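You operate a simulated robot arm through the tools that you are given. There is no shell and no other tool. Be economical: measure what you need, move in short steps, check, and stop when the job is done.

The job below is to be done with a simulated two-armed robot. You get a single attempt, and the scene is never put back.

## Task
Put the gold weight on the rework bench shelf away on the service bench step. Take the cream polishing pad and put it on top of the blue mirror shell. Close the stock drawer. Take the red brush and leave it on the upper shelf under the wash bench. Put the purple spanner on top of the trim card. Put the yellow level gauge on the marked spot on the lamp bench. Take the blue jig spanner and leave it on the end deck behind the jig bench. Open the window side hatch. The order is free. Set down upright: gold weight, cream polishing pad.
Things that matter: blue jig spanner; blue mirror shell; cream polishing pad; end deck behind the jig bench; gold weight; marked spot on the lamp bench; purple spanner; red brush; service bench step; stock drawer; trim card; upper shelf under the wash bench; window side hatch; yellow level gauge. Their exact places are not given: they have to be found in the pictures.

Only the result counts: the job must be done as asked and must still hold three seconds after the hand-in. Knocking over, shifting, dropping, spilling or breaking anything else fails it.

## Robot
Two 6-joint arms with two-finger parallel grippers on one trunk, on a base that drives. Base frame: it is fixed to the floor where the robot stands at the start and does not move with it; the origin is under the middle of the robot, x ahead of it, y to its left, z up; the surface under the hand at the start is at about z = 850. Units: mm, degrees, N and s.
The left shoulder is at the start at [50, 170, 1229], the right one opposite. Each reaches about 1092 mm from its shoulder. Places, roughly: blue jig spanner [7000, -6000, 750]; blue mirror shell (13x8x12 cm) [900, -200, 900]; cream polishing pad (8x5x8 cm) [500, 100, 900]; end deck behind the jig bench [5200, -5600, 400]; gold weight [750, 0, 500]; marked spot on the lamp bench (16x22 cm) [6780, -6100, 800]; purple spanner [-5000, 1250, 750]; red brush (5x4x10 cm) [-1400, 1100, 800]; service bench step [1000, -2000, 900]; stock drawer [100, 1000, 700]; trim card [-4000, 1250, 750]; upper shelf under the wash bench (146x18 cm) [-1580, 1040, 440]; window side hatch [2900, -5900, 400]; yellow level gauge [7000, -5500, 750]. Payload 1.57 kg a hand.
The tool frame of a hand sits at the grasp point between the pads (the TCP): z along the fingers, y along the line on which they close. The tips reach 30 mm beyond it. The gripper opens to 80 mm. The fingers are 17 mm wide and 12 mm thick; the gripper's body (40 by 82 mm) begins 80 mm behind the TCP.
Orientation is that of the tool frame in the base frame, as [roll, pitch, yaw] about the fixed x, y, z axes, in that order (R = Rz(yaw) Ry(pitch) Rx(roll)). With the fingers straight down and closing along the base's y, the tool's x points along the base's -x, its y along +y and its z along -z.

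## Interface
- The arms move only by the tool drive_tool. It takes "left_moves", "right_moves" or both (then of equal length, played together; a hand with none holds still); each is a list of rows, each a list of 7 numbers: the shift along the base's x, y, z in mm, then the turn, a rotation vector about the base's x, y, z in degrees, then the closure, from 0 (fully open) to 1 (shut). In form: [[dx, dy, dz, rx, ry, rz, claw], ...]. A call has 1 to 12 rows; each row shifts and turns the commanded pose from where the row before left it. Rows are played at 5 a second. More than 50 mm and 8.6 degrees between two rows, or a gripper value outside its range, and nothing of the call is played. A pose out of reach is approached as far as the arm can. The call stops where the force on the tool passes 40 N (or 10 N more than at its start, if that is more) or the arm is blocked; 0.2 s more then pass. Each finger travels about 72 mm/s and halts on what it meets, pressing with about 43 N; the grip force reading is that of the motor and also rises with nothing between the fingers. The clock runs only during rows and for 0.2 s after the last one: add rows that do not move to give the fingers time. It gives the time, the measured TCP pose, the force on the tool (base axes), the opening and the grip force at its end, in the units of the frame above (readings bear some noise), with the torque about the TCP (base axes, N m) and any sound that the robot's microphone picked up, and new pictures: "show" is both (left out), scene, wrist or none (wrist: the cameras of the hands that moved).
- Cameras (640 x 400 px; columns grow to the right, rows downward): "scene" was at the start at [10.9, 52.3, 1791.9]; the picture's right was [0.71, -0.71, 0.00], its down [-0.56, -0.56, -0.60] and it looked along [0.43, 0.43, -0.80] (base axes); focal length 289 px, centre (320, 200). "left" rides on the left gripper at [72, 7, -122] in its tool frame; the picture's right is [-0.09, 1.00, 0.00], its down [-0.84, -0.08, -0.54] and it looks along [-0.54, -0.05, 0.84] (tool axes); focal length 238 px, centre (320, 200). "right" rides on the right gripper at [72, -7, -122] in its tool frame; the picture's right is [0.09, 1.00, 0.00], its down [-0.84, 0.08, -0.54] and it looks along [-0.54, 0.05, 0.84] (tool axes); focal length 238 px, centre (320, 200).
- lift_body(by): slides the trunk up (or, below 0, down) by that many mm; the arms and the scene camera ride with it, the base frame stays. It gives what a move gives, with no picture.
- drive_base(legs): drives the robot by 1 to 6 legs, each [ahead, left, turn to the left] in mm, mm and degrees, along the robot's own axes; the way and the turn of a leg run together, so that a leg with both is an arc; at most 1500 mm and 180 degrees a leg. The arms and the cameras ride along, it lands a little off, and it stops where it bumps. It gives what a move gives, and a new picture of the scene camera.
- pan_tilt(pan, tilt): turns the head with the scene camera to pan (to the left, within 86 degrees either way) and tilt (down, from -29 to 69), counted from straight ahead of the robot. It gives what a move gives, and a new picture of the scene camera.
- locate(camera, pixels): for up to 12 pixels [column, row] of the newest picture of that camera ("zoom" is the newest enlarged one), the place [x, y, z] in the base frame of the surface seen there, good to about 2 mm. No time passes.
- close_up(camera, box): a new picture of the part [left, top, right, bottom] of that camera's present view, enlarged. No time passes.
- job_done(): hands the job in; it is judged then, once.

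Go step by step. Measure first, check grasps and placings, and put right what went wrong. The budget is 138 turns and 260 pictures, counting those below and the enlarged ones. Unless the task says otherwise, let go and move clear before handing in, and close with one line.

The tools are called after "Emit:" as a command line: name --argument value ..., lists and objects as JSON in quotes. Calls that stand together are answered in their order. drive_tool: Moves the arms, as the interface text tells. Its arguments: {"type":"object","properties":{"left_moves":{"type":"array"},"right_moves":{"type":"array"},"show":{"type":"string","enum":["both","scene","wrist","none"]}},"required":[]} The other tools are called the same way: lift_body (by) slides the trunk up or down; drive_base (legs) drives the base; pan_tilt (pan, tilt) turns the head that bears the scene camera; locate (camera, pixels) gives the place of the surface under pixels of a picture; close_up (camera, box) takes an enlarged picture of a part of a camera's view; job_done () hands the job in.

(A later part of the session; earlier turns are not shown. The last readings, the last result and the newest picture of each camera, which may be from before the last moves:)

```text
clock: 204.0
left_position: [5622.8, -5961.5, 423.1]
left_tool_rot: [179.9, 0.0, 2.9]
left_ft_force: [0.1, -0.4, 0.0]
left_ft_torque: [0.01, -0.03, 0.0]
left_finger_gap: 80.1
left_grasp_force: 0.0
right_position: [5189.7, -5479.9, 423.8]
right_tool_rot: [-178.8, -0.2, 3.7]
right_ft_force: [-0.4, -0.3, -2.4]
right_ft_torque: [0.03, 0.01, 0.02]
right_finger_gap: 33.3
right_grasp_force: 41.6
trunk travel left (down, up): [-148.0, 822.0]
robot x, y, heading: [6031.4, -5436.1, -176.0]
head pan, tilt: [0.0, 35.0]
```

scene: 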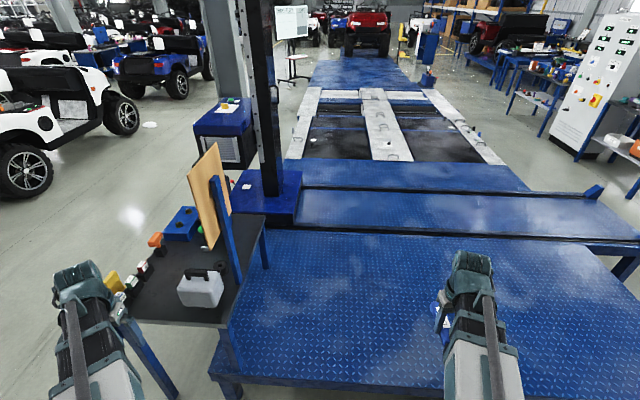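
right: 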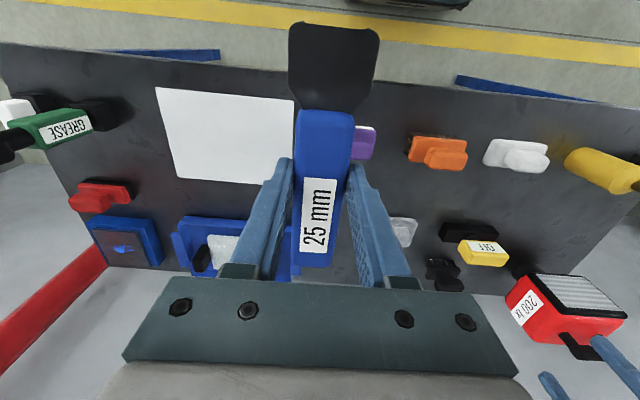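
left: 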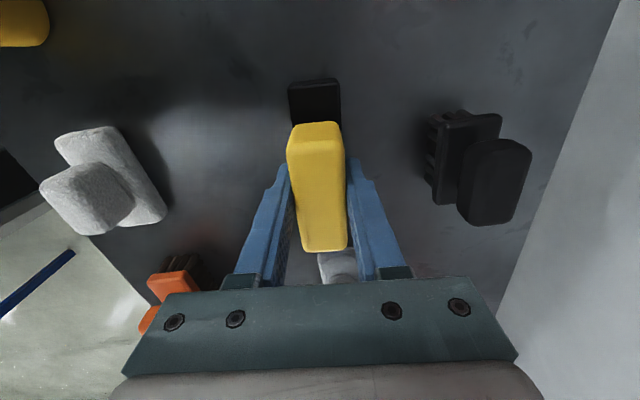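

Emit:
lift_body --by -5

Emit:
lift_body --by -2

```text
clock: 204.6
left_position: [5621.4, -5961.0, 417.3]
left_tool_rot: [179.8, -0.1, 2.9]
left_ft_force: [0.0, -0.6, -0.5]
left_ft_torque: [-0.02, 0.02, 0.02]
left_finger_gap: 80.4
left_grasp_force: 0.1
right_position: [5190.3, -5479.8, 418.4]
right_tool_rot: [-178.8, -0.2, 3.6]
right_ft_force: [-0.1, -0.3, -2.0]
right_ft_torque: [-0.01, -0.01, -0.01]
right_finger_gap: 33.5
right_grasp_force: 40.8
trunk travel left (down, up): [-143.0, 827.0]
robot x, y, heading: [6034.2, -5434.5, -176.0]
head pan, tilt: [0.0, 35.0]
```

```text
clock: 205.1
left_position: [5621.4, -5960.2, 416.8]
left_tool_rot: [179.9, -0.1, 2.9]
left_ft_force: [0.3, 0.2, 0.1]
left_ft_torque: [0.03, -0.04, -0.03]
left_finger_gap: 79.9
left_grasp_force: 0.0
right_position: [5189.5, -5480.5, 416.9]
right_tool_rot: [-178.9, -0.1, 3.6]
right_ft_force: [-0.7, -0.7, 6.7]
right_ft_torque: [-0.19, 0.73, 0.06]
right_finger_gap: 33.1
right_grasp_force: 41.2
trunk travel left (down, up): [-141.0, 829.0]
robot x, y, heading: [6030.3, -5433.7, -176.4]
head pan, tilt: [0.0, 35.0]
```

Contact (+6.7 N). I open and raise.

Emit:
drive_tool --right_moves '[[0, 0, 0, 0, 0, 0, 0.7], [0, 0, 0, 0, 0, 0, 0.4], [0, 0, 0, 0, 0, 0, 0.3], [0, 0, 0, 0, 0, 0, 0.3]]' --show "none"

Emit:
lift_body --by 200

Emit:
close_up --camera "right" --box '[160, 0, 480, 280]'

```text
clock: 206.1
left_position: [5622.0, -5961.1, 415.6]
left_tool_rot: [179.9, -0.1, 2.9]
left_ft_force: [-0.3, 0.9, -0.1]
left_ft_torque: [-0.01, -0.02, 0.04]
left_finger_gap: 79.9
left_grasp_force: 0.1
right_position: [5189.8, -5480.3, 416.7]
right_tool_rot: [-178.8, -0.2, 3.6]
right_ft_force: [-0.1, 0.5, -0.5]
right_ft_torque: [-0.01, -0.05, 0.0]
right_finger_gap: 56.1
right_grasp_force: 0.1
trunk travel left (down, up): [-141.0, 829.0]
robot x, y, heading: [6032.3, -5435.0, -176.1]
head pan, tilt: [0.0, 35.0]
```

```text
clock: 208.2
left_position: [5622.7, -5960.7, 616.0]
left_tool_rot: [179.9, 0.0, 2.9]
left_ft_force: [0.4, 0.6, 0.4]
left_ft_torque: [-0.01, 0.0, 0.0]
left_finger_gap: 79.9
left_grasp_force: 0.0
right_position: [5189.6, -5479.2, 616.1]
right_tool_rot: [-178.8, -0.1, 3.6]
right_ft_force: [-0.7, 0.0, 0.1]
right_ft_torque: [0.01, 0.0, -0.03]
right_finger_gap: 55.9
right_grasp_force: 0.0
trunk travel left (down, up): [-341.0, 629.0]
robot x, y, heading: [6030.9, -5435.0, -176.3]
head pan, tilt: [0.0, 35.0]
```

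```text
1.43 times, centred on (320, 140) of right
```

zoom: 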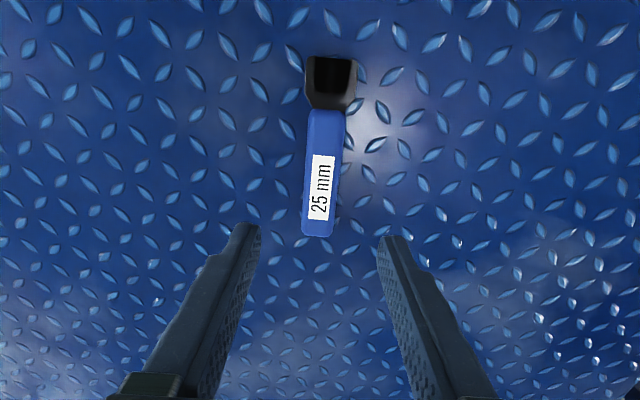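

The spanner rests on the deck. I raise the trunk, tuck the right hand, and look left for the route around the jig bench.

Emit:
lift_body --by 400

Emit:
drive_tool --right_moves '[[34.4, 34.6, 0, 0, 0, 0, 0], [34.4, 34.6, 0, 0, 0, 0, 0], [34.4, 34.6, 0, 0, 0, 0, 0], [34.4, 34.6, 0, 0, 0, 0, 0], [34.4, 34.6, 0, 0, 0, 0, 0], [34.4, 34.6, 0, 0, 0, 0, 0], [34.4, 34.6, 0, 0, 0, 0, 0], [34.4, 34.6, 0, 0, 0, 0, 0], [34.4, 34.6, 0, 0, 0, 0, 0], [34.4, 34.6, 0, 0, 0, 0, 0]]' --show "none"

Emit:
drive_base --legs '[[-50, 0, -4], [0, 1450, 0]]'

Emit:
locate --camera "scene" --pixels '[[320, 250], [320, 330], [200, 250], [100, 250], [400, 250], [250, 180], [320, 180], [420, 180], [500, 250], [380, 140], [320, 140], [250, 140]]'

```text
clock: 212.1
left_position: [5622.2, -5961.0, 1016.7]
left_tool_rot: [179.8, -0.1, 2.9]
left_ft_force: [-0.5, -0.3, 1.0]
left_ft_torque: [-0.01, -0.04, -0.03]
left_finger_gap: 80.2
left_grasp_force: 0.1
right_position: [5190.4, -5479.6, 1016.1]
right_tool_rot: [-178.8, -0.2, 3.6]
right_ft_force: [0.1, 0.4, 0.5]
right_ft_torque: [0.01, -0.01, -0.01]
right_finger_gap: 56.1
right_grasp_force: 0.0
trunk travel left (down, up): [-741.0, 229.0]
robot x, y, heading: [6032.0, -5432.9, -176.0]
head pan, tilt: [0.0, 35.0]
```

```text
clock: 214.3
left_position: [5622.8, -5960.8, 1016.8]
left_tool_rot: [179.7, -0.1, 2.9]
left_ft_force: [0.2, -0.3, 0.1]
left_ft_torque: [0.01, 0.01, -0.02]
left_finger_gap: 79.9
left_grasp_force: 0.0
right_position: [5535.3, -5131.2, 1016.2]
right_tool_rot: [-179.0, 0.0, 3.8]
right_ft_force: [1.0, -0.2, 0.1]
right_ft_torque: [-0.02, 0.03, -0.01]
right_finger_gap: 80.2
right_grasp_force: 0.1
trunk travel left (down, up): [-741.0, 229.0]
robot x, y, heading: [6035.2, -5433.9, -176.0]
head pan, tilt: [0.0, 35.0]
```

```text
clock: 222.0
left_position: [5577.5, -7358.7, 1016.3]
left_tool_rot: [179.9, -0.1, -3.6]
left_ft_force: [-0.5, 1.0, -0.7]
left_ft_torque: [0.02, -0.01, 0.0]
left_finger_gap: 80.1
left_grasp_force: 0.0
right_position: [5584.3, -6524.1, 1015.5]
right_tool_rot: [-178.8, -0.2, -2.8]
right_ft_force: [0.5, 0.3, 0.4]
right_ft_torque: [0.03, -0.04, 0.01]
right_finger_gap: 80.0
right_grasp_force: 0.0
trunk travel left (down, up): [-741.0, 229.0]
robot x, y, heading: [6042.5, -6875.7, 177.4]
head pan, tilt: [0.0, 35.0]
```

scene: 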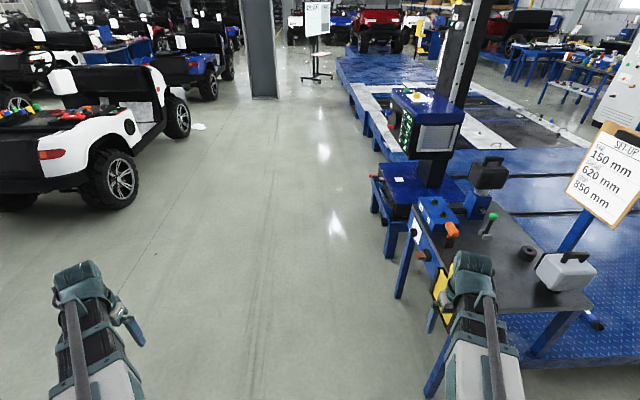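

```text
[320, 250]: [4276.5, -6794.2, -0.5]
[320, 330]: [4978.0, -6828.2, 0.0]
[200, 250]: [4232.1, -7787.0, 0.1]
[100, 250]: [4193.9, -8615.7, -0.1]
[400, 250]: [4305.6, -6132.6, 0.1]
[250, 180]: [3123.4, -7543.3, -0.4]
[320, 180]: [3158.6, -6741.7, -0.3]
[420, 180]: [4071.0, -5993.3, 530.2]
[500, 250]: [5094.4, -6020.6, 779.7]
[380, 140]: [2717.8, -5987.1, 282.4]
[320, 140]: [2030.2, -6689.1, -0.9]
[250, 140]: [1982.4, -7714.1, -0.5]
```

A clear aisle runs along y≈−6900. I straighten and drive to x≈3050, then turn right to face the platform.

Emit:
drive_base --legs '[[0, 150, 2.6], [1500, 0, 0], [1480, 0, 0], [0, 0, -90]]'

```text
clock: 241.3
left_position: [2569.3, -6509.9, 1015.8]
left_tool_rot: [180.0, 0.0, -93.6]
left_ft_force: [-0.2, 0.0, 0.0]
left_ft_torque: [0.0, 0.0, -0.01]
left_finger_gap: 80.2
left_grasp_force: 0.1
right_position: [3404.8, -6517.5, 1016.1]
right_tool_rot: [-178.8, -0.1, -92.9]
right_ft_force: [-0.3, -0.2, -0.3]
right_ft_torque: [0.0, -0.03, -0.01]
right_finger_gap: 80.2
right_grasp_force: 0.0
trunk travel left (down, up): [-741.0, 229.0]
robot x, y, heading: [3047.4, -6979.0, 86.8]
head pan, tilt: [0.0, 35.0]
```

scene: 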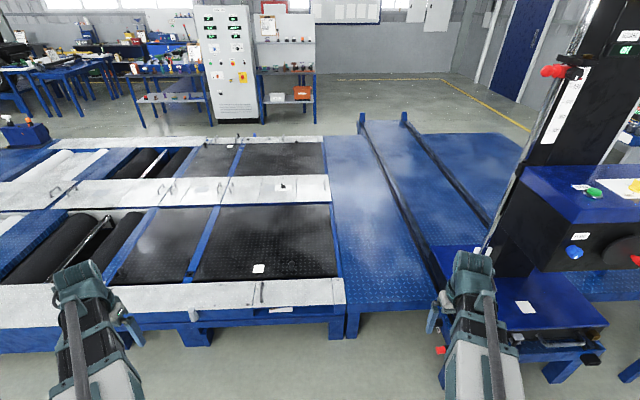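

I tilt down to study the near (window-side) hatch area around (200–340, 210–320).

Emit:
close_up --camera "scene" --box '[180, 190, 360, 330]'

Emit:
locate --camera "scene" --pixels '[[260, 290], [260, 268], [335, 290], [200, 290], [195, 278], [335, 275], [330, 207], [220, 208], [262, 295], [250, 320], [300, 308], [280, 310]]'

```text
2.86 times, centred on (270, 260) of scene
```

zoom: 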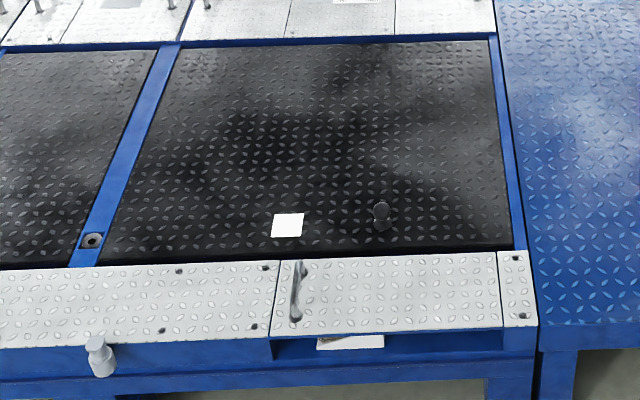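

```text
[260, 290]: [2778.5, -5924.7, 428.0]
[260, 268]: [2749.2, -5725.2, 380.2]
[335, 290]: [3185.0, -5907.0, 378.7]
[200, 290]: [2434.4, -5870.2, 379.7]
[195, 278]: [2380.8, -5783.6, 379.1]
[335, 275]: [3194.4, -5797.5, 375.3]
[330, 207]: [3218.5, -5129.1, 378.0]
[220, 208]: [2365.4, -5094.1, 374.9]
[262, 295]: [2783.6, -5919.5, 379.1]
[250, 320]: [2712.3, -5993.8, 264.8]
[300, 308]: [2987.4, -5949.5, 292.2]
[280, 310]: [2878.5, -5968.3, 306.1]
```

The white hatch panel (x≈2745–3150, y≈−5800…−5960) has a bar handle at (2780,−5922) near its left edge, so it lifts at the left and hinges at the right. I straighten and drive up to the platform.

Emit:
drive_base --legs '[[0, 0, 3.2], [0, 255, 0], [520, 0, 0]]'

Emit:
pan_tilt --pan -5 --tilt 60

Emit:
close_up --camera "scene" --box '[200, 120, 440, 300]'

```text
clock: 246.2
left_position: [2296.5, -6010.2, 1016.9]
left_tool_rot: [179.8, -0.1, -91.4]
left_ft_force: [0.4, -0.4, -0.1]
left_ft_torque: [-0.04, -0.01, 0.0]
left_finger_gap: 80.3
left_grasp_force: 0.1
right_position: [3130.9, -5982.7, 1016.2]
right_tool_rot: [-178.8, -0.3, -90.6]
right_ft_force: [-1.0, -0.1, -1.3]
right_ft_torque: [-0.01, 0.01, -0.01]
right_finger_gap: 79.9
right_grasp_force: 0.0
trunk travel left (down, up): [-741.0, 229.0]
robot x, y, heading: [2793.7, -6456.5, 89.9]
head pan, tilt: [0.0, 35.0]
```

scene: 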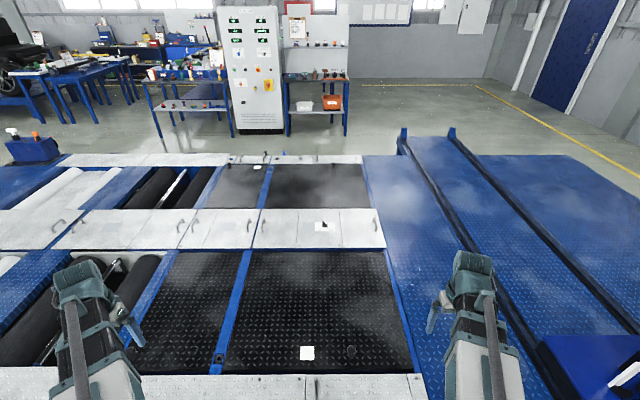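

```text
clock: 247.1
left_position: [2296.4, -6009.5, 1017.0]
left_tool_rot: [179.9, -0.2, -91.2]
left_ft_force: [0.4, 0.4, 0.2]
left_ft_torque: [0.01, -0.02, 0.04]
left_finger_gap: 79.7
left_grasp_force: 0.1
right_position: [3130.1, -5983.3, 1015.5]
right_tool_rot: [-178.7, -0.2, -90.5]
right_ft_force: [0.5, -0.1, -0.1]
right_ft_torque: [0.0, 0.01, 0.01]
right_finger_gap: 80.1
right_grasp_force: 0.2
trunk travel left (down, up): [-741.0, 229.0]
robot x, y, heading: [2792.9, -6456.5, 89.8]
head pan, tilt: [-5.0, 60.0]
```

scene: 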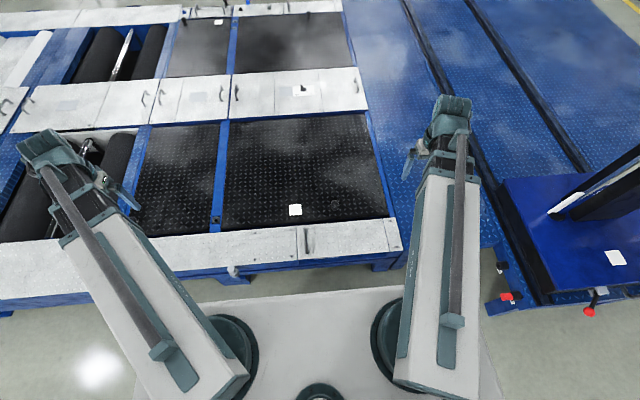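

```text
2.22 times, centred on (320, 210) of scene
```

zoom: 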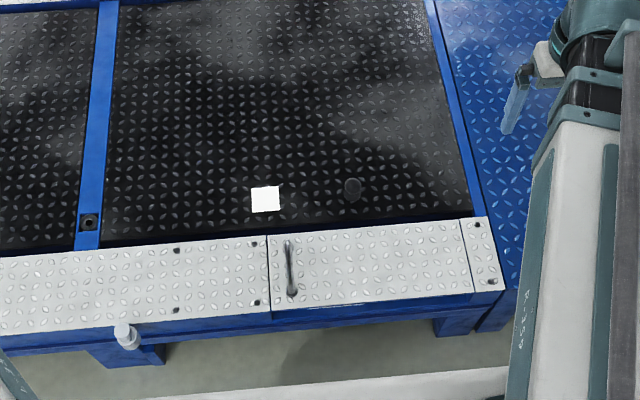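

Emit:
close_up --camera "scene" --box '[285, 205, 405, 275]'

```text
5.33 times, centred on (345, 240) of scene
```

zoom: 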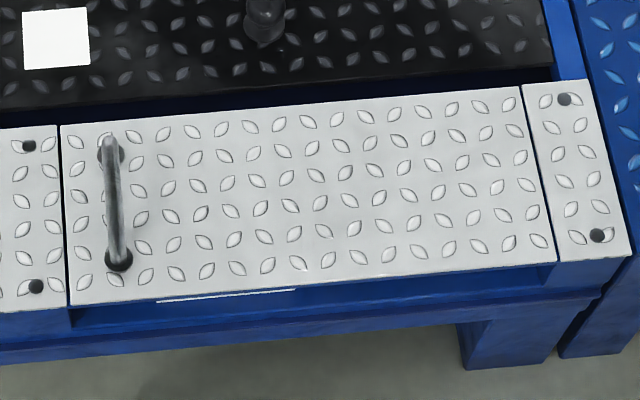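

Emit:
locate --camera "zoom" --pixels '[[65, 130], [72, 298], [525, 92], [553, 256], [106, 150], [112, 195], [116, 235], [118, 258], [110, 150], [300, 180], [113, 180], [108, 140]]'

```text
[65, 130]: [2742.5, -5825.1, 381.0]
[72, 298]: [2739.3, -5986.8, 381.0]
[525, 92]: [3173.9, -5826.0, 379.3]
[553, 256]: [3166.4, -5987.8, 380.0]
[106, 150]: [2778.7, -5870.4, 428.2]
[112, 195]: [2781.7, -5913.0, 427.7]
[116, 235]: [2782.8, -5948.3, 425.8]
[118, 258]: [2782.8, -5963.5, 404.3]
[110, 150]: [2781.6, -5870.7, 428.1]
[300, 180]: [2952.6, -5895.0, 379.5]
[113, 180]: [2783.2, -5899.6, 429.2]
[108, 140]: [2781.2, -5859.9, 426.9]
```

The hatch panel spans x 2740–3170, y −5825…−5988, top z 380; its bar handle runs along y at x=2782, top z 429. I bring the right hand above the bar and pull the left hand back, then lower.

Emit:
drive_tool --right_moves '[[-43.5, 9, 0, 0, 0, 0, 0], [-43.5, 9, 0, 0, 0, 0, 0], [-43.5, 9, 0, 0, 0, 0, 0], [-43.5, 9, 0, 0, 0, 0, 0], [-43.5, 9, 0, 0, 0, 0, 0], [-43.5, 9, 0, 0, 0, 0, 0], [-43.5, 9, 0, 0, 0, 0, 0], [-43.5, 8, 0, 0, 0, 0, 0]]' --left_moves '[[-10, -15, 0, 0, 0, 0, 0], [-10, -15, 0, 0, 0, 0, 0], [-10, -15, 0, 0, 0, 0, 0], [-10, -15, 0, 0, 0, 0, 0], [-10, -15, 0, 0, 0, 0, 0], [-10, -15, 0, 0, 0, 0, 0], [-10, -15, 0, 0, 0, 0, 0], [-10, -15, 0, 0, 0, 0, 0]]' --show "none"

Emit:
lift_body --by -400

Emit:
close_up --camera "right" --box '[0, 0, 640, 400]'

```text
clock: 248.9
left_position: [2214.0, -6129.9, 1015.6]
left_tool_rot: [180.0, -0.1, -91.1]
left_ft_force: [-0.6, -1.5, -0.5]
left_ft_torque: [-0.02, 0.03, 0.0]
left_finger_gap: 79.7
left_grasp_force: 0.1
right_position: [2783.2, -5911.8, 1016.6]
right_tool_rot: [-178.7, -0.2, -90.7]
right_ft_force: [0.6, 0.0, 0.6]
right_ft_torque: [-0.02, -0.01, 0.01]
right_finger_gap: 80.2
right_grasp_force: 0.1
trunk travel left (down, up): [-741.0, 229.0]
robot x, y, heading: [2792.4, -6453.8, 89.8]
head pan, tilt: [-5.0, 60.0]
```

```text
clock: 252.7
left_position: [2215.1, -6131.3, 615.2]
left_tool_rot: [180.0, -0.1, -91.2]
left_ft_force: [-0.8, -0.6, -0.2]
left_ft_torque: [0.04, 0.01, -0.01]
left_finger_gap: 80.2
left_grasp_force: 0.0
right_position: [2784.4, -5911.5, 616.4]
right_tool_rot: [-178.7, -0.2, -90.6]
right_ft_force: [-0.7, 0.9, 0.7]
right_ft_torque: [0.02, 0.02, -0.01]
right_finger_gap: 80.1
right_grasp_force: 0.0
trunk travel left (down, up): [-341.0, 629.0]
robot x, y, heading: [2790.2, -6460.9, 89.4]
head pan, tilt: [-5.0, 60.0]
```

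```text
1.00 times, centred on (320, 200) of right (not enlarged: the box is as wide or as high as the picture)
```

zoom: 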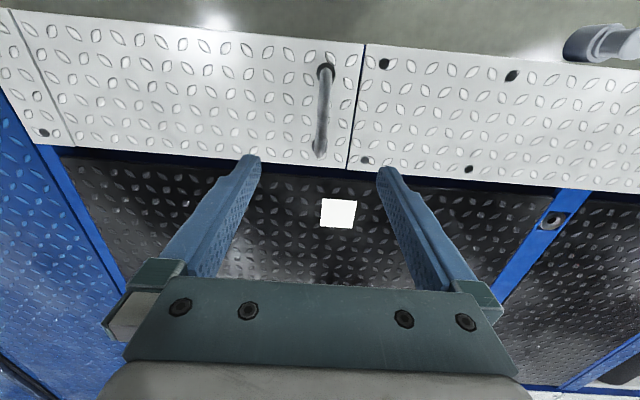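

The bar sits between the fingers. I lower 183 to z≈433 and close on it.

Emit:
lift_body --by -183

Emit:
drive_tool --right_moves '[[0, 0, 0, 0, 0, 0, 0.4], [0, 0, 0, 0, 0, 0, 0.8], [0, 0, 0, 0, 0, 0, 1], [0, 0, 0, 0, 0, 0, 1], [0, 0, 0, 0, 0, 0, 1]]' --show "wrist"

```text
clock: 254.7
left_position: [2215.8, -6130.2, 433.2]
left_tool_rot: [179.8, -0.1, -91.1]
left_ft_force: [-0.9, 0.2, 0.5]
left_ft_torque: [-0.01, 0.01, 0.01]
left_finger_gap: 80.0
left_grasp_force: 0.1
right_position: [2784.4, -5911.6, 433.2]
right_tool_rot: [-178.8, -0.3, -90.6]
right_ft_force: [-1.0, -0.2, -0.5]
right_ft_torque: [0.03, 0.04, 0.0]
right_finger_gap: 79.7
right_grasp_force: 0.1
trunk travel left (down, up): [-158.0, 812.0]
robot x, y, heading: [2795.9, -6456.9, 89.6]
head pan, tilt: [-5.0, 60.0]
```

```text
clock: 255.9
left_position: [2216.0, -6130.3, 432.8]
left_tool_rot: [179.9, -0.1, -91.4]
left_ft_force: [0.4, -0.3, 0.2]
left_ft_torque: [-0.02, 0.01, 0.0]
left_finger_gap: 80.0
left_grasp_force: 0.1
right_position: [2784.0, -5911.4, 432.6]
right_tool_rot: [-178.8, -0.3, -90.4]
right_ft_force: [1.0, 0.6, 1.8]
right_ft_torque: [-0.09, -0.03, 0.33]
right_finger_gap: 14.8
right_grasp_force: 30.5
trunk travel left (down, up): [-158.0, 812.0]
robot x, y, heading: [2796.7, -6454.7, 89.4]
head pan, tilt: [-5.0, 60.0]
```

right: 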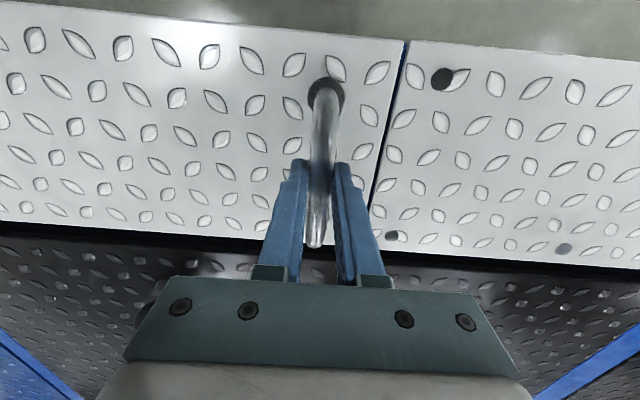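

The bar is gripped (gap 15). I test with a 15 mm lift and a small +x move.

Emit:
lift_body --by 15

Emit:
drive_tool --right_moves '[[3, 0, 0, 0, 0, 0, 1]]' --show "wrist"

```text
clock: 256.6
left_position: [2217.3, -6131.0, 448.3]
left_tool_rot: [179.9, -0.2, -91.3]
left_ft_force: [0.5, 0.2, -0.1]
left_ft_torque: [-0.03, 0.03, -0.03]
left_finger_gap: 79.9
left_grasp_force: 0.0
right_position: [2785.2, -5910.4, 448.7]
right_tool_rot: [-178.8, -0.1, -90.8]
right_ft_force: [12.8, -0.5, -2.6]
right_ft_torque: [0.03, -0.27, 0.35]
right_finger_gap: 14.5
right_grasp_force: 30.5
trunk travel left (down, up): [-173.0, 797.0]
robot x, y, heading: [2793.1, -6458.3, 89.7]
head pan, tilt: [-5.0, 60.0]
```

```text
clock: 257.0
left_position: [2214.8, -6131.7, 449.0]
left_tool_rot: [-180.0, -0.1, -91.2]
left_ft_force: [0.2, 0.0, 0.5]
left_ft_torque: [0.02, -0.01, 0.01]
left_finger_gap: 80.3
left_grasp_force: 0.1
right_position: [2785.0, -5911.3, 448.2]
right_tool_rot: [-179.0, -0.3, -90.5]
right_ft_force: [4.0, -0.4, -1.1]
right_ft_torque: [0.0, 0.0, 0.2]
right_finger_gap: 14.8
right_grasp_force: 30.6
trunk travel left (down, up): [-173.0, 797.0]
robot x, y, heading: [2791.3, -6456.9, 89.6]
head pan, tilt: [-5.0, 60.0]
```

right: 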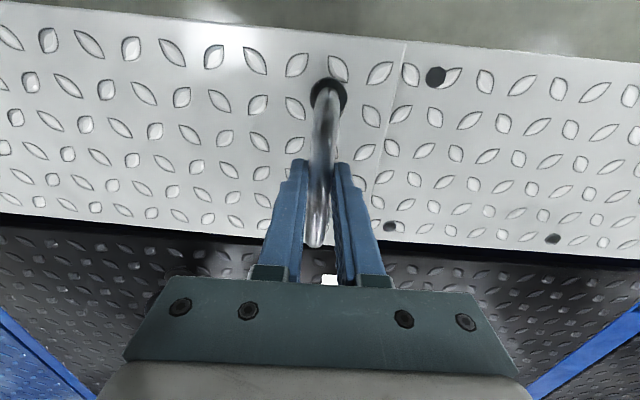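

The panel is lifting as modelled (hinge at x≈3170, radius ≈390). I continue along the arc, alternating +x moves and 20 mm lifts.

Emit:
drive_tool --right_moves '[[2.5, 0, 0, 0, 0, 0, 1]]' --show "none"

Emit:
lift_body --by 20

Emit:
drive_tool --right_moves '[[4.3, 0, 0, 0, 0, 0, 1]]' --show "none"

Emit:
lift_body --by 20

Emit:
drive_tool --right_moves '[[5.5, 0, 0, 0, 0, 0, 1]]' --show "none"

Emit:
lift_body --by 20

Emit:
drive_tool --right_moves '[[6.6, 0, 0, 0, 0, 0, 1]]' --show "wrist"

```text
clock: 257.4
left_position: [2215.2, -6131.0, 447.2]
left_tool_rot: [179.9, -0.1, -91.2]
left_ft_force: [0.1, 0.5, -0.4]
left_ft_torque: [-0.02, -0.02, 0.01]
left_finger_gap: 79.9
left_grasp_force: 0.2
right_position: [2784.9, -5910.2, 448.1]
right_tool_rot: [-179.2, -0.1, -90.4]
right_ft_force: [-15.6, 1.1, 0.0]
right_ft_torque: [-0.14, 0.18, 0.15]
right_finger_gap: 14.8
right_grasp_force: 30.6
trunk travel left (down, up): [-173.0, 797.0]
robot x, y, heading: [2794.2, -6458.0, 89.5]
head pan, tilt: [-5.0, 60.0]
```

```text
clock: 258.0
left_position: [2214.7, -6129.8, 468.5]
left_tool_rot: [179.9, 0.0, -91.3]
left_ft_force: [-0.4, -0.8, 0.1]
left_ft_torque: [0.04, 0.01, 0.01]
left_finger_gap: 80.1
left_grasp_force: 0.1
right_position: [2789.2, -5912.0, 468.9]
right_tool_rot: [-178.9, -0.2, -90.6]
right_ft_force: [-10.8, 1.8, 3.1]
right_ft_torque: [-0.26, 0.07, 0.31]
right_finger_gap: 14.8
right_grasp_force: 31.1
trunk travel left (down, up): [-193.0, 777.0]
robot x, y, heading: [2794.3, -6456.1, 89.5]
head pan, tilt: [-5.0, 60.0]
```

```text
clock: 258.4
left_position: [2214.5, -6131.9, 468.6]
left_tool_rot: [179.9, -0.1, -91.2]
left_ft_force: [0.4, -0.5, -0.1]
left_ft_torque: [-0.01, -0.01, 0.03]
left_finger_gap: 79.9
left_grasp_force: 0.1
right_position: [2789.1, -5910.2, 468.6]
right_tool_rot: [-179.1, -0.2, -90.4]
right_ft_force: [-30.5, 0.1, 4.2]
right_ft_torque: [0.33, 0.33, 0.26]
right_finger_gap: 14.8
right_grasp_force: 30.3
trunk travel left (down, up): [-193.0, 777.0]
robot x, y, heading: [2793.5, -6460.4, 89.5]
head pan, tilt: [-5.0, 60.0]
```

```text
clock: 259.1
left_position: [2215.1, -6129.5, 488.7]
left_tool_rot: [179.9, -0.1, -91.3]
left_ft_force: [0.7, -0.3, 0.5]
left_ft_torque: [0.03, -0.03, -0.03]
left_finger_gap: 80.2
left_grasp_force: 0.0
right_position: [2793.4, -5911.9, 488.3]
right_tool_rot: [-178.7, -0.2, -90.7]
right_ft_force: [-15.2, 2.7, 4.5]
right_ft_torque: [-0.05, 0.12, 0.36]
right_finger_gap: 14.6
right_grasp_force: 30.8
trunk travel left (down, up): [-213.0, 757.0]
robot x, y, heading: [2793.1, -6458.3, 89.6]
head pan, tilt: [-5.0, 60.0]
```

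```text
clock: 259.5
left_position: [2213.9, -6131.7, 486.8]
left_tool_rot: [180.0, 0.0, -91.3]
left_ft_force: [0.1, 0.7, 0.2]
left_ft_torque: [-0.01, -0.02, 0.0]
left_finger_gap: 80.3
left_grasp_force: 0.1
right_position: [2793.3, -5912.0, 487.5]
right_tool_rot: [-179.3, -0.3, -90.4]
right_ft_force: [-37.8, 7.7, 8.6]
right_ft_torque: [-0.31, 0.5, 0.2]
right_finger_gap: 14.6
right_grasp_force: 31.0
trunk travel left (down, up): [-213.0, 757.0]
robot x, y, heading: [2794.8, -6455.7, 89.6]
head pan, tilt: [-5.0, 60.0]
```

```text
clock: 260.2
left_position: [2216.1, -6130.4, 507.9]
left_tool_rot: [179.8, -0.2, -91.3]
left_ft_force: [0.5, 0.7, 0.2]
left_ft_torque: [0.01, 0.02, -0.01]
left_finger_gap: 80.1
left_grasp_force: 0.1
right_position: [2799.4, -5911.9, 508.9]
right_tool_rot: [-179.0, -0.1, -90.6]
right_ft_force: [-17.2, 11.0, 6.4]
right_ft_torque: [-0.1, 0.19, 0.29]
right_finger_gap: 14.7
right_grasp_force: 30.9
trunk travel left (down, up): [-233.0, 737.0]
robot x, y, heading: [2789.3, -6464.2, 89.7]
head pan, tilt: [-5.0, 60.0]
```

```text
clock: 260.6
left_position: [2215.9, -6130.4, 508.2]
left_tool_rot: [179.9, -0.1, -91.2]
left_ft_force: [0.0, -0.3, 0.5]
left_ft_torque: [0.01, 0.03, 0.0]
left_finger_gap: 80.1
left_grasp_force: 0.1
right_position: [2799.5, -5912.3, 508.0]
right_tool_rot: [-179.5, -0.1, -90.2]
right_ft_force: [-2.9, -0.7, -0.1]
right_ft_torque: [0.16, 0.09, 0.23]
right_finger_gap: 14.8
right_grasp_force: 30.1
trunk travel left (down, up): [-233.0, 737.0]
robot x, y, heading: [2792.4, -6459.5, 89.4]
head pan, tilt: [-5.0, 60.0]
stopped in row 1 (right hand): the force on the tool passed its limit at 42 N (the readings are from after the stop); the commanded pose is now the measured one
```

right: 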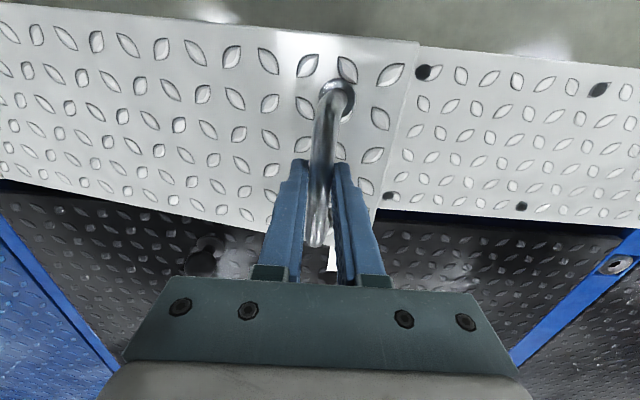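

It follows the model exactly (bar at x≈2799 when raised 75). I continue with smaller steps, keeping x centred on the arc.

Emit:
drive_tool --right_moves '[[2.7, 0, 0, 0, 0, 0, 1]]' --show "none"

Emit:
lift_body --by 15

Emit:
drive_tool --right_moves '[[5.6, 0, 0, 0, 0, 0, 1]]' --show "none"

Emit:
lift_body --by 15

Emit:
drive_tool --right_moves '[[6, 0, 0, 0, 0, 0, 1]]' --show "none"

Emit:
lift_body --by 14

Emit:
drive_tool --right_moves '[[6.3, 0, 0, 0, 0, 0, 1]]' --show "none"

Emit:
lift_body --by 13

Emit:
drive_tool --right_moves '[[6.7, 0, 0, 0, 0, 0, 1]]' --show "none"

Emit:
lift_body --by 13

Emit:
drive_tool --right_moves '[[7, 0, 0, 0, 0, 0, 1]]' --show "none"

Emit:
lift_body --by 12

```text
clock: 261.0
left_position: [2214.2, -6131.0, 507.9]
left_tool_rot: [180.0, -0.1, -91.3]
left_ft_force: [0.7, -0.3, -0.5]
left_ft_torque: [0.0, 0.0, 0.03]
left_finger_gap: 80.0
left_grasp_force: 0.1
right_position: [2799.1, -5911.0, 508.5]
right_tool_rot: [-179.7, -0.3, -90.2]
right_ft_force: [-23.1, -0.2, 4.7]
right_ft_torque: [0.02, 0.36, 0.07]
right_finger_gap: 14.6
right_grasp_force: 31.3
trunk travel left (down, up): [-233.0, 737.0]
robot x, y, heading: [2794.6, -6457.4, 89.9]
head pan, tilt: [-5.0, 60.0]
```

```text
clock: 261.6
left_position: [2215.0, -6130.2, 522.8]
left_tool_rot: [179.9, -0.1, -91.1]
left_ft_force: [0.5, 0.3, 0.0]
left_ft_torque: [-0.03, 0.0, -0.02]
left_finger_gap: 80.2
left_grasp_force: 0.2
right_position: [2804.5, -5912.9, 523.1]
right_tool_rot: [-179.3, -0.3, -90.5]
right_ft_force: [-6.1, -1.4, 2.8]
right_ft_torque: [-0.06, -0.04, 0.26]
right_finger_gap: 15.0
right_grasp_force: 31.3
trunk travel left (down, up): [-248.0, 722.0]
robot x, y, heading: [2794.6, -6459.6, 89.8]
head pan, tilt: [-5.0, 60.0]
```

```text
clock: 262.0
left_position: [2213.5, -6131.1, 522.2]
left_tool_rot: [179.9, -0.1, -91.2]
left_ft_force: [0.5, 0.7, 0.6]
left_ft_torque: [0.01, 0.0, 0.0]
left_finger_gap: 79.9
left_grasp_force: 0.1
right_position: [2803.9, -5911.9, 524.0]
right_tool_rot: [-179.8, -0.2, -90.2]
right_ft_force: [-30.5, -0.6, 8.3]
right_ft_torque: [-0.26, 0.38, 0.09]
right_finger_gap: 14.6
right_grasp_force: 31.0
trunk travel left (down, up): [-248.0, 722.0]
robot x, y, heading: [2792.4, -6458.9, 89.9]
head pan, tilt: [-5.0, 60.0]
```

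```text
clock: 262.7
left_position: [2215.1, -6130.2, 537.7]
left_tool_rot: [179.8, 0.0, -91.1]
left_ft_force: [0.2, 0.1, 0.4]
left_ft_torque: [-0.03, -0.03, 0.0]
left_finger_gap: 80.0
left_grasp_force: 0.0
right_position: [2809.0, -5912.2, 537.9]
right_tool_rot: [-179.3, -0.2, -90.5]
right_ft_force: [-9.7, 0.1, 3.8]
right_ft_torque: [-0.04, 0.03, 0.23]
right_finger_gap: 14.7
right_grasp_force: 30.3
trunk travel left (down, up): [-263.0, 707.0]
robot x, y, heading: [2794.2, -6461.9, 89.6]
head pan, tilt: [-5.0, 60.0]
```

```text
clock: 263.1
left_position: [2213.4, -6132.4, 537.9]
left_tool_rot: [179.8, -0.1, -91.2]
left_ft_force: [-0.4, 0.0, -0.5]
left_ft_torque: [0.02, 0.04, 0.0]
left_finger_gap: 79.8
left_grasp_force: 0.0
right_position: [2809.4, -5910.8, 538.7]
right_tool_rot: [-179.7, -0.2, -90.2]
right_ft_force: [-31.9, 0.9, 10.6]
right_ft_torque: [-0.19, 0.47, 0.14]
right_finger_gap: 14.6
right_grasp_force: 30.9
trunk travel left (down, up): [-263.0, 707.0]
robot x, y, heading: [2790.7, -6459.3, 89.5]
head pan, tilt: [-5.0, 60.0]
```

```text
clock: 263.7
left_position: [2214.9, -6130.1, 551.3]
left_tool_rot: [180.0, -0.1, -91.3]
left_ft_force: [0.3, -0.2, 0.3]
left_ft_torque: [0.02, 0.0, 0.01]
left_finger_gap: 80.2
left_grasp_force: 0.1
right_position: [2815.0, -5911.4, 552.4]
right_tool_rot: [-179.4, -0.2, -90.5]
right_ft_force: [-11.4, 2.4, 5.0]
right_ft_torque: [0.0, 0.07, 0.21]
right_finger_gap: 15.1
right_grasp_force: 30.8
trunk travel left (down, up): [-277.0, 693.0]
robot x, y, heading: [2793.9, -6457.9, 89.6]
head pan, tilt: [-5.0, 60.0]
```

```text
clock: 264.1
left_position: [2213.7, -6131.7, 552.0]
left_tool_rot: [179.9, -0.1, -91.2]
left_ft_force: [0.3, 0.1, 0.5]
left_ft_torque: [0.01, -0.01, 0.03]
left_finger_gap: 79.6
left_grasp_force: 0.1
right_position: [2815.6, -5911.8, 552.9]
right_tool_rot: [-179.9, -0.1, -90.1]
right_ft_force: [-35.5, 2.5, 13.0]
right_ft_torque: [-0.04, 0.52, 0.1]
right_finger_gap: 14.5
right_grasp_force: 30.2
trunk travel left (down, up): [-277.0, 693.0]
robot x, y, heading: [2792.4, -6457.9, 89.7]
head pan, tilt: [-5.0, 60.0]
```

```text
clock: 264.7
left_position: [2215.7, -6130.2, 564.4]
left_tool_rot: [179.9, -0.1, -91.2]
left_ft_force: [0.2, 0.0, 0.2]
left_ft_torque: [0.0, 0.01, 0.0]
left_finger_gap: 79.9
left_grasp_force: 0.0
right_position: [2822.2, -5912.0, 565.4]
right_tool_rot: [-179.5, -0.2, -90.5]
right_ft_force: [-14.4, 3.3, 7.4]
right_ft_torque: [-0.2, 0.12, 0.22]
right_finger_gap: 14.8
right_grasp_force: 31.2
trunk travel left (down, up): [-290.0, 680.0]
robot x, y, heading: [2791.8, -6459.6, 89.4]
head pan, tilt: [-5.0, 60.0]
```

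```text
clock: 265.2
left_position: [2214.3, -6131.9, 565.4]
left_tool_rot: [179.9, -0.1, -91.1]
left_ft_force: [0.0, -0.4, 0.3]
left_ft_torque: [-0.01, 0.0, -0.03]
left_finger_gap: 80.1
left_grasp_force: 0.0
right_position: [2822.0, -5911.6, 564.2]
right_tool_rot: [179.9, -0.2, -90.1]
right_ft_force: [-4.9, -2.1, 1.5]
right_ft_torque: [0.32, 0.23, 0.07]
right_finger_gap: 14.5
right_grasp_force: 30.8
trunk travel left (down, up): [-290.0, 680.0]
robot x, y, heading: [2791.5, -6459.2, 89.6]
head pan, tilt: [-5.0, 60.0]
stopped in row 1 (right hand): the force on the tool passed its limit at 40 N (the readings are from after the stop); the commanded pose is now the measured one
```

```text
clock: 265.8
left_position: [2216.7, -6129.5, 578.5]
left_tool_rot: [179.8, -0.3, -91.3]
left_ft_force: [0.0, -0.8, 0.7]
left_ft_torque: [-0.06, -0.01, 0.04]
left_finger_gap: 80.0
left_grasp_force: 0.0
right_position: [2827.2, -5911.6, 577.9]
right_tool_rot: [-179.7, -0.3, -90.4]
right_ft_force: [30.1, -4.9, -15.1]
right_ft_torque: [0.26, -0.34, 0.22]
right_finger_gap: 14.9
right_grasp_force: 30.9
trunk travel left (down, up): [-303.0, 667.0]
robot x, y, heading: [2792.9, -6462.5, 89.7]
head pan, tilt: [-5.0, 60.0]
```

```text
clock: 266.2
left_position: [2214.7, -6131.7, 578.2]
left_tool_rot: [179.7, -0.1, -91.1]
left_ft_force: [0.5, -0.7, -0.6]
left_ft_torque: [0.01, 0.0, 0.02]
left_finger_gap: 79.9
left_grasp_force: 0.0
right_position: [2827.0, -5912.2, 579.2]
right_tool_rot: [179.9, -0.3, -90.1]
right_ft_force: [7.8, -2.5, -6.4]
right_ft_torque: [-0.76, -0.08, -0.03]
right_finger_gap: 14.6
right_grasp_force: 30.4
trunk travel left (down, up): [-303.0, 667.0]
robot x, y, heading: [2791.1, -6458.8, 89.7]
head pan, tilt: [-5.0, 60.0]
```

```text
clock: 266.8
left_position: [2215.8, -6130.5, 589.5]
left_tool_rot: [179.8, -0.3, -91.2]
left_ft_force: [-0.3, -0.6, 0.5]
left_ft_torque: [-0.01, -0.02, -0.02]
left_finger_gap: 79.8
left_grasp_force: 0.0
right_position: [2834.5, -5911.7, 589.6]
right_tool_rot: [-179.5, -0.2, -90.2]
right_ft_force: [33.1, -5.0, -18.9]
right_ft_torque: [-0.21, -0.41, 0.14]
right_finger_gap: 15.2
right_grasp_force: 31.1
trunk travel left (down, up): [-315.0, 655.0]
robot x, y, heading: [2793.0, -6459.8, 89.6]
head pan, tilt: [-5.0, 60.0]
```

Tracking nicely, opening ≈25°. I continue the alternating steps.

Emit:
drive_tool --right_moves '[[8.5, 0, 0, 0, 0, 0, 1]]' --show "none"

Emit:
lift_body --by 11

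Emit:
drive_tool --right_moves '[[7, 0, 0, 0, 0, 0, 1]]' --show "none"

Emit:
lift_body --by 11

Emit:
drive_tool --right_moves '[[7.3, 0, 0, 0, 0, 0, 1]]' --show "none"

Emit:
lift_body --by 10

Emit:
drive_tool --right_moves '[[7.5, 0, 0, 0, 0, 0, 1]]' --show "none"

Emit:
lift_body --by 10

Emit:
drive_tool --right_moves '[[8, 0, 0, 0, 0, 0, 1]]' --show "none"

Emit:
lift_body --by 10

Emit:
drive_tool --right_moves '[[8, 0, 0, 0, 0, 0, 1]]' --show "none"

Emit:
lift_body --by 9

Emit:
drive_tool --right_moves '[[8, 0, 0, 0, 0, 0, 1]]' --show "wrist"

```text
clock: 267.2
left_position: [2214.2, -6131.3, 590.6]
left_tool_rot: [179.9, 0.0, -91.1]
left_ft_force: [-0.6, 0.0, -0.5]
left_ft_torque: [-0.01, -0.03, 0.0]
left_finger_gap: 79.8
left_grasp_force: 0.0
right_position: [2834.5, -5911.7, 590.2]
right_tool_rot: [179.7, -0.2, -90.0]
right_ft_force: [-0.1, -3.8, -2.9]
right_ft_torque: [-0.61, 0.02, -0.07]
right_finger_gap: 14.8
right_grasp_force: 30.4
trunk travel left (down, up): [-315.0, 655.0]
robot x, y, heading: [2796.0, -6461.4, 89.7]
head pan, tilt: [-5.0, 60.0]
```

```text
clock: 267.8
left_position: [2215.2, -6129.8, 602.4]
left_tool_rot: [179.8, -0.2, -91.2]
left_ft_force: [-0.3, 0.4, -0.2]
left_ft_torque: [0.0, -0.01, -0.05]
left_finger_gap: 80.2
left_grasp_force: 0.0
right_position: [2841.5, -5911.2, 600.3]
right_tool_rot: [-179.9, -0.3, -90.4]
right_ft_force: [19.4, -3.1, -11.0]
right_ft_torque: [0.4, -0.29, 0.14]
right_finger_gap: 14.6
right_grasp_force: 30.9
trunk travel left (down, up): [-326.0, 644.0]
robot x, y, heading: [2791.6, -6456.9, 89.7]
head pan, tilt: [-5.0, 60.0]
```

```text
clock: 268.2
left_position: [2214.1, -6133.4, 601.2]
left_tool_rot: [179.9, -0.1, -91.0]
left_ft_force: [-0.4, 0.1, -0.2]
left_ft_torque: [0.01, 0.0, -0.03]
left_finger_gap: 80.1
left_grasp_force: 0.0
right_position: [2841.3, -5911.8, 601.3]
right_tool_rot: [179.6, -0.2, -90.0]
right_ft_force: [-11.0, 1.8, 3.7]
right_ft_torque: [-0.54, 0.23, -0.08]
right_finger_gap: 14.9
right_grasp_force: 30.4
trunk travel left (down, up): [-326.0, 644.0]
robot x, y, heading: [2796.7, -6459.0, 89.9]
head pan, tilt: [-5.0, 60.0]
```

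```text
clock: 268.8
left_position: [2215.1, -6130.8, 612.9]
left_tool_rot: [179.8, -0.1, -91.2]
left_ft_force: [-0.5, -0.7, 0.6]
left_ft_torque: [-0.02, 0.0, -0.02]
left_finger_gap: 80.2
left_grasp_force: 0.1
right_position: [2847.7, -5911.6, 612.5]
right_tool_rot: [-179.9, -0.2, -90.3]
right_ft_force: [8.0, 2.4, -5.4]
right_ft_torque: [0.47, -0.25, 0.13]
right_finger_gap: 14.6
right_grasp_force: 31.3
trunk travel left (down, up): [-337.0, 633.0]
robot x, y, heading: [2794.7, -6458.6, 89.6]
head pan, tilt: [-5.0, 60.0]
```

```text
clock: 269.2
left_position: [2212.8, -6131.6, 613.1]
left_tool_rot: [179.8, -0.1, -91.2]
left_ft_force: [-0.4, 0.8, 0.8]
left_ft_torque: [0.04, 0.01, -0.01]
left_finger_gap: 80.0
left_grasp_force: 0.0
right_position: [2848.0, -5911.3, 614.1]
right_tool_rot: [179.6, -0.3, -90.0]
right_ft_force: [-21.8, 3.6, 12.4]
right_ft_torque: [-0.15, 0.45, -0.07]
right_finger_gap: 14.7
right_grasp_force: 31.4
trunk travel left (down, up): [-337.0, 633.0]
robot x, y, heading: [2789.9, -6454.9, 89.7]
head pan, tilt: [-5.0, 60.0]
```

```text
clock: 269.8
left_position: [2214.5, -6131.4, 622.0]
left_tool_rot: [179.9, -0.1, -91.3]
left_ft_force: [-0.5, -1.0, 1.7]
left_ft_torque: [0.02, 0.01, -0.02]
left_finger_gap: 80.1
left_grasp_force: 0.1
right_position: [2854.4, -5911.4, 622.5]
right_tool_rot: [-179.8, -0.2, -90.3]
right_ft_force: [-2.8, 2.7, 2.0]
right_ft_torque: [0.29, -0.09, 0.13]
right_finger_gap: 14.5
right_grasp_force: 31.1
trunk travel left (down, up): [-347.0, 623.0]
robot x, y, heading: [2794.3, -6455.9, 89.7]
head pan, tilt: [-5.0, 60.0]
```

```text
clock: 270.1
left_position: [2213.0, -6131.9, 621.0]
left_tool_rot: [180.0, -0.1, -91.1]
left_ft_force: [-0.2, -0.6, -0.5]
left_ft_torque: [-0.03, -0.01, -0.02]
left_finger_gap: 80.0
left_grasp_force: 0.1
right_position: [2856.1, -5912.7, 624.0]
right_tool_rot: [179.6, -0.1, -90.0]
right_ft_force: [-30.2, 7.6, 19.7]
right_ft_torque: [-0.09, 0.55, -0.05]
right_finger_gap: 14.7
right_grasp_force: 30.0
trunk travel left (down, up): [-347.0, 623.0]
robot x, y, heading: [2795.1, -6456.7, 89.8]
head pan, tilt: [-5.0, 60.0]
```

```text
clock: 270.7
left_position: [2214.6, -6131.3, 631.9]
left_tool_rot: [179.9, -0.1, -91.2]
left_ft_force: [0.4, -0.2, -0.3]
left_ft_torque: [-0.01, 0.01, -0.02]
left_finger_gap: 80.0
left_grasp_force: 0.0
right_position: [2861.6, -5912.4, 632.3]
right_tool_rot: [-179.9, -0.2, -90.3]
right_ft_force: [-4.8, 10.0, 3.5]
right_ft_torque: [0.38, -0.04, 0.1]
right_finger_gap: 14.6
right_grasp_force: 31.1
trunk travel left (down, up): [-357.0, 613.0]
robot x, y, heading: [2793.5, -6459.0, 89.4]
head pan, tilt: [-5.0, 60.0]
```

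```text
clock: 271.1
left_position: [2213.0, -6132.9, 632.8]
left_tool_rot: [179.9, -0.1, -91.1]
left_ft_force: [1.1, 0.3, -0.1]
left_ft_torque: [-0.01, 0.01, 0.01]
left_finger_gap: 79.9
left_grasp_force: 0.0
right_position: [2866.0, -5912.1, 633.8]
right_tool_rot: [179.7, -0.1, -90.0]
right_ft_force: [-28.4, 9.2, 20.5]
right_ft_torque: [0.13, 0.45, -0.01]
right_finger_gap: 15.0
right_grasp_force: 31.4
trunk travel left (down, up): [-357.0, 613.0]
robot x, y, heading: [2793.4, -6458.8, 89.5]
head pan, tilt: [-5.0, 60.0]
```

```text
clock: 271.7
left_position: [2215.2, -6130.9, 641.7]
left_tool_rot: [180.0, -0.1, -91.2]
left_ft_force: [0.4, -0.1, 0.2]
left_ft_torque: [-0.02, 0.03, 0.0]
left_finger_gap: 80.3
left_grasp_force: 0.1
right_position: [2873.4, -5913.1, 642.5]
right_tool_rot: [-179.7, -0.4, -90.4]
right_ft_force: [2.0, 3.4, -1.5]
right_ft_torque: [0.28, -0.13, 0.19]
right_finger_gap: 14.8
right_grasp_force: 30.9
trunk travel left (down, up): [-367.0, 603.0]
robot x, y, heading: [2796.5, -6458.4, 89.5]
head pan, tilt: [-5.0, 60.0]
```

```text
clock: 272.1
left_position: [2214.0, -6131.4, 641.3]
left_tool_rot: [179.9, 0.0, -91.0]
left_ft_force: [-0.3, -0.4, 0.4]
left_ft_torque: [-0.01, 0.0, 0.02]
left_finger_gap: 79.9
left_grasp_force: 0.0
right_position: [2873.5, -5912.5, 643.4]
right_tool_rot: [179.7, -0.2, -90.0]
right_ft_force: [-22.8, 5.1, 16.1]
right_ft_torque: [-0.45, 0.35, 0.0]
right_finger_gap: 15.0
right_grasp_force: 30.5
trunk travel left (down, up): [-367.0, 603.0]
robot x, y, heading: [2793.1, -6457.5, 89.8]
head pan, tilt: [-5.0, 60.0]
```

```text
clock: 272.7
left_position: [2215.9, -6130.4, 652.1]
left_tool_rot: [180.0, 0.0, -91.2]
left_ft_force: [0.2, 0.2, -0.4]
left_ft_torque: [-0.02, -0.02, -0.03]
left_finger_gap: 80.2
left_grasp_force: 0.1
right_position: [2878.9, -5913.3, 650.0]
right_tool_rot: [-179.8, -0.2, -90.3]
right_ft_force: [4.7, 2.4, -5.0]
right_ft_torque: [0.6, -0.21, 0.18]
right_finger_gap: 14.6
right_grasp_force: 30.4
trunk travel left (down, up): [-376.0, 594.0]
robot x, y, heading: [2789.9, -6457.9, 89.8]
head pan, tilt: [-5.0, 60.0]
```

```text
clock: 273.1
left_position: [2212.9, -6132.4, 650.7]
left_tool_rot: [179.9, -0.2, -91.1]
left_ft_force: [-0.8, 0.0, 0.4]
left_ft_torque: [0.0, -0.01, 0.03]
left_finger_gap: 80.2
left_grasp_force: 0.1
right_position: [2881.1, -5913.3, 651.0]
right_tool_rot: [179.6, -0.2, -90.0]
right_ft_force: [-21.1, 3.5, 15.3]
right_ft_torque: [-0.56, 0.31, 0.03]
right_finger_gap: 14.7
right_grasp_force: 30.8
trunk travel left (down, up): [-376.0, 594.0]
robot x, y, heading: [2791.8, -6460.2, 89.5]
head pan, tilt: [-5.0, 60.0]
```

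right: 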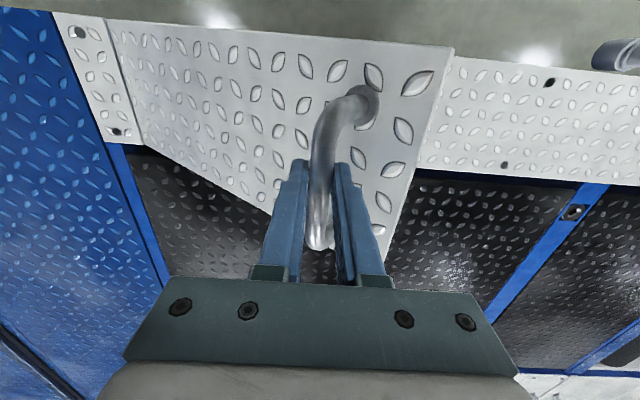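

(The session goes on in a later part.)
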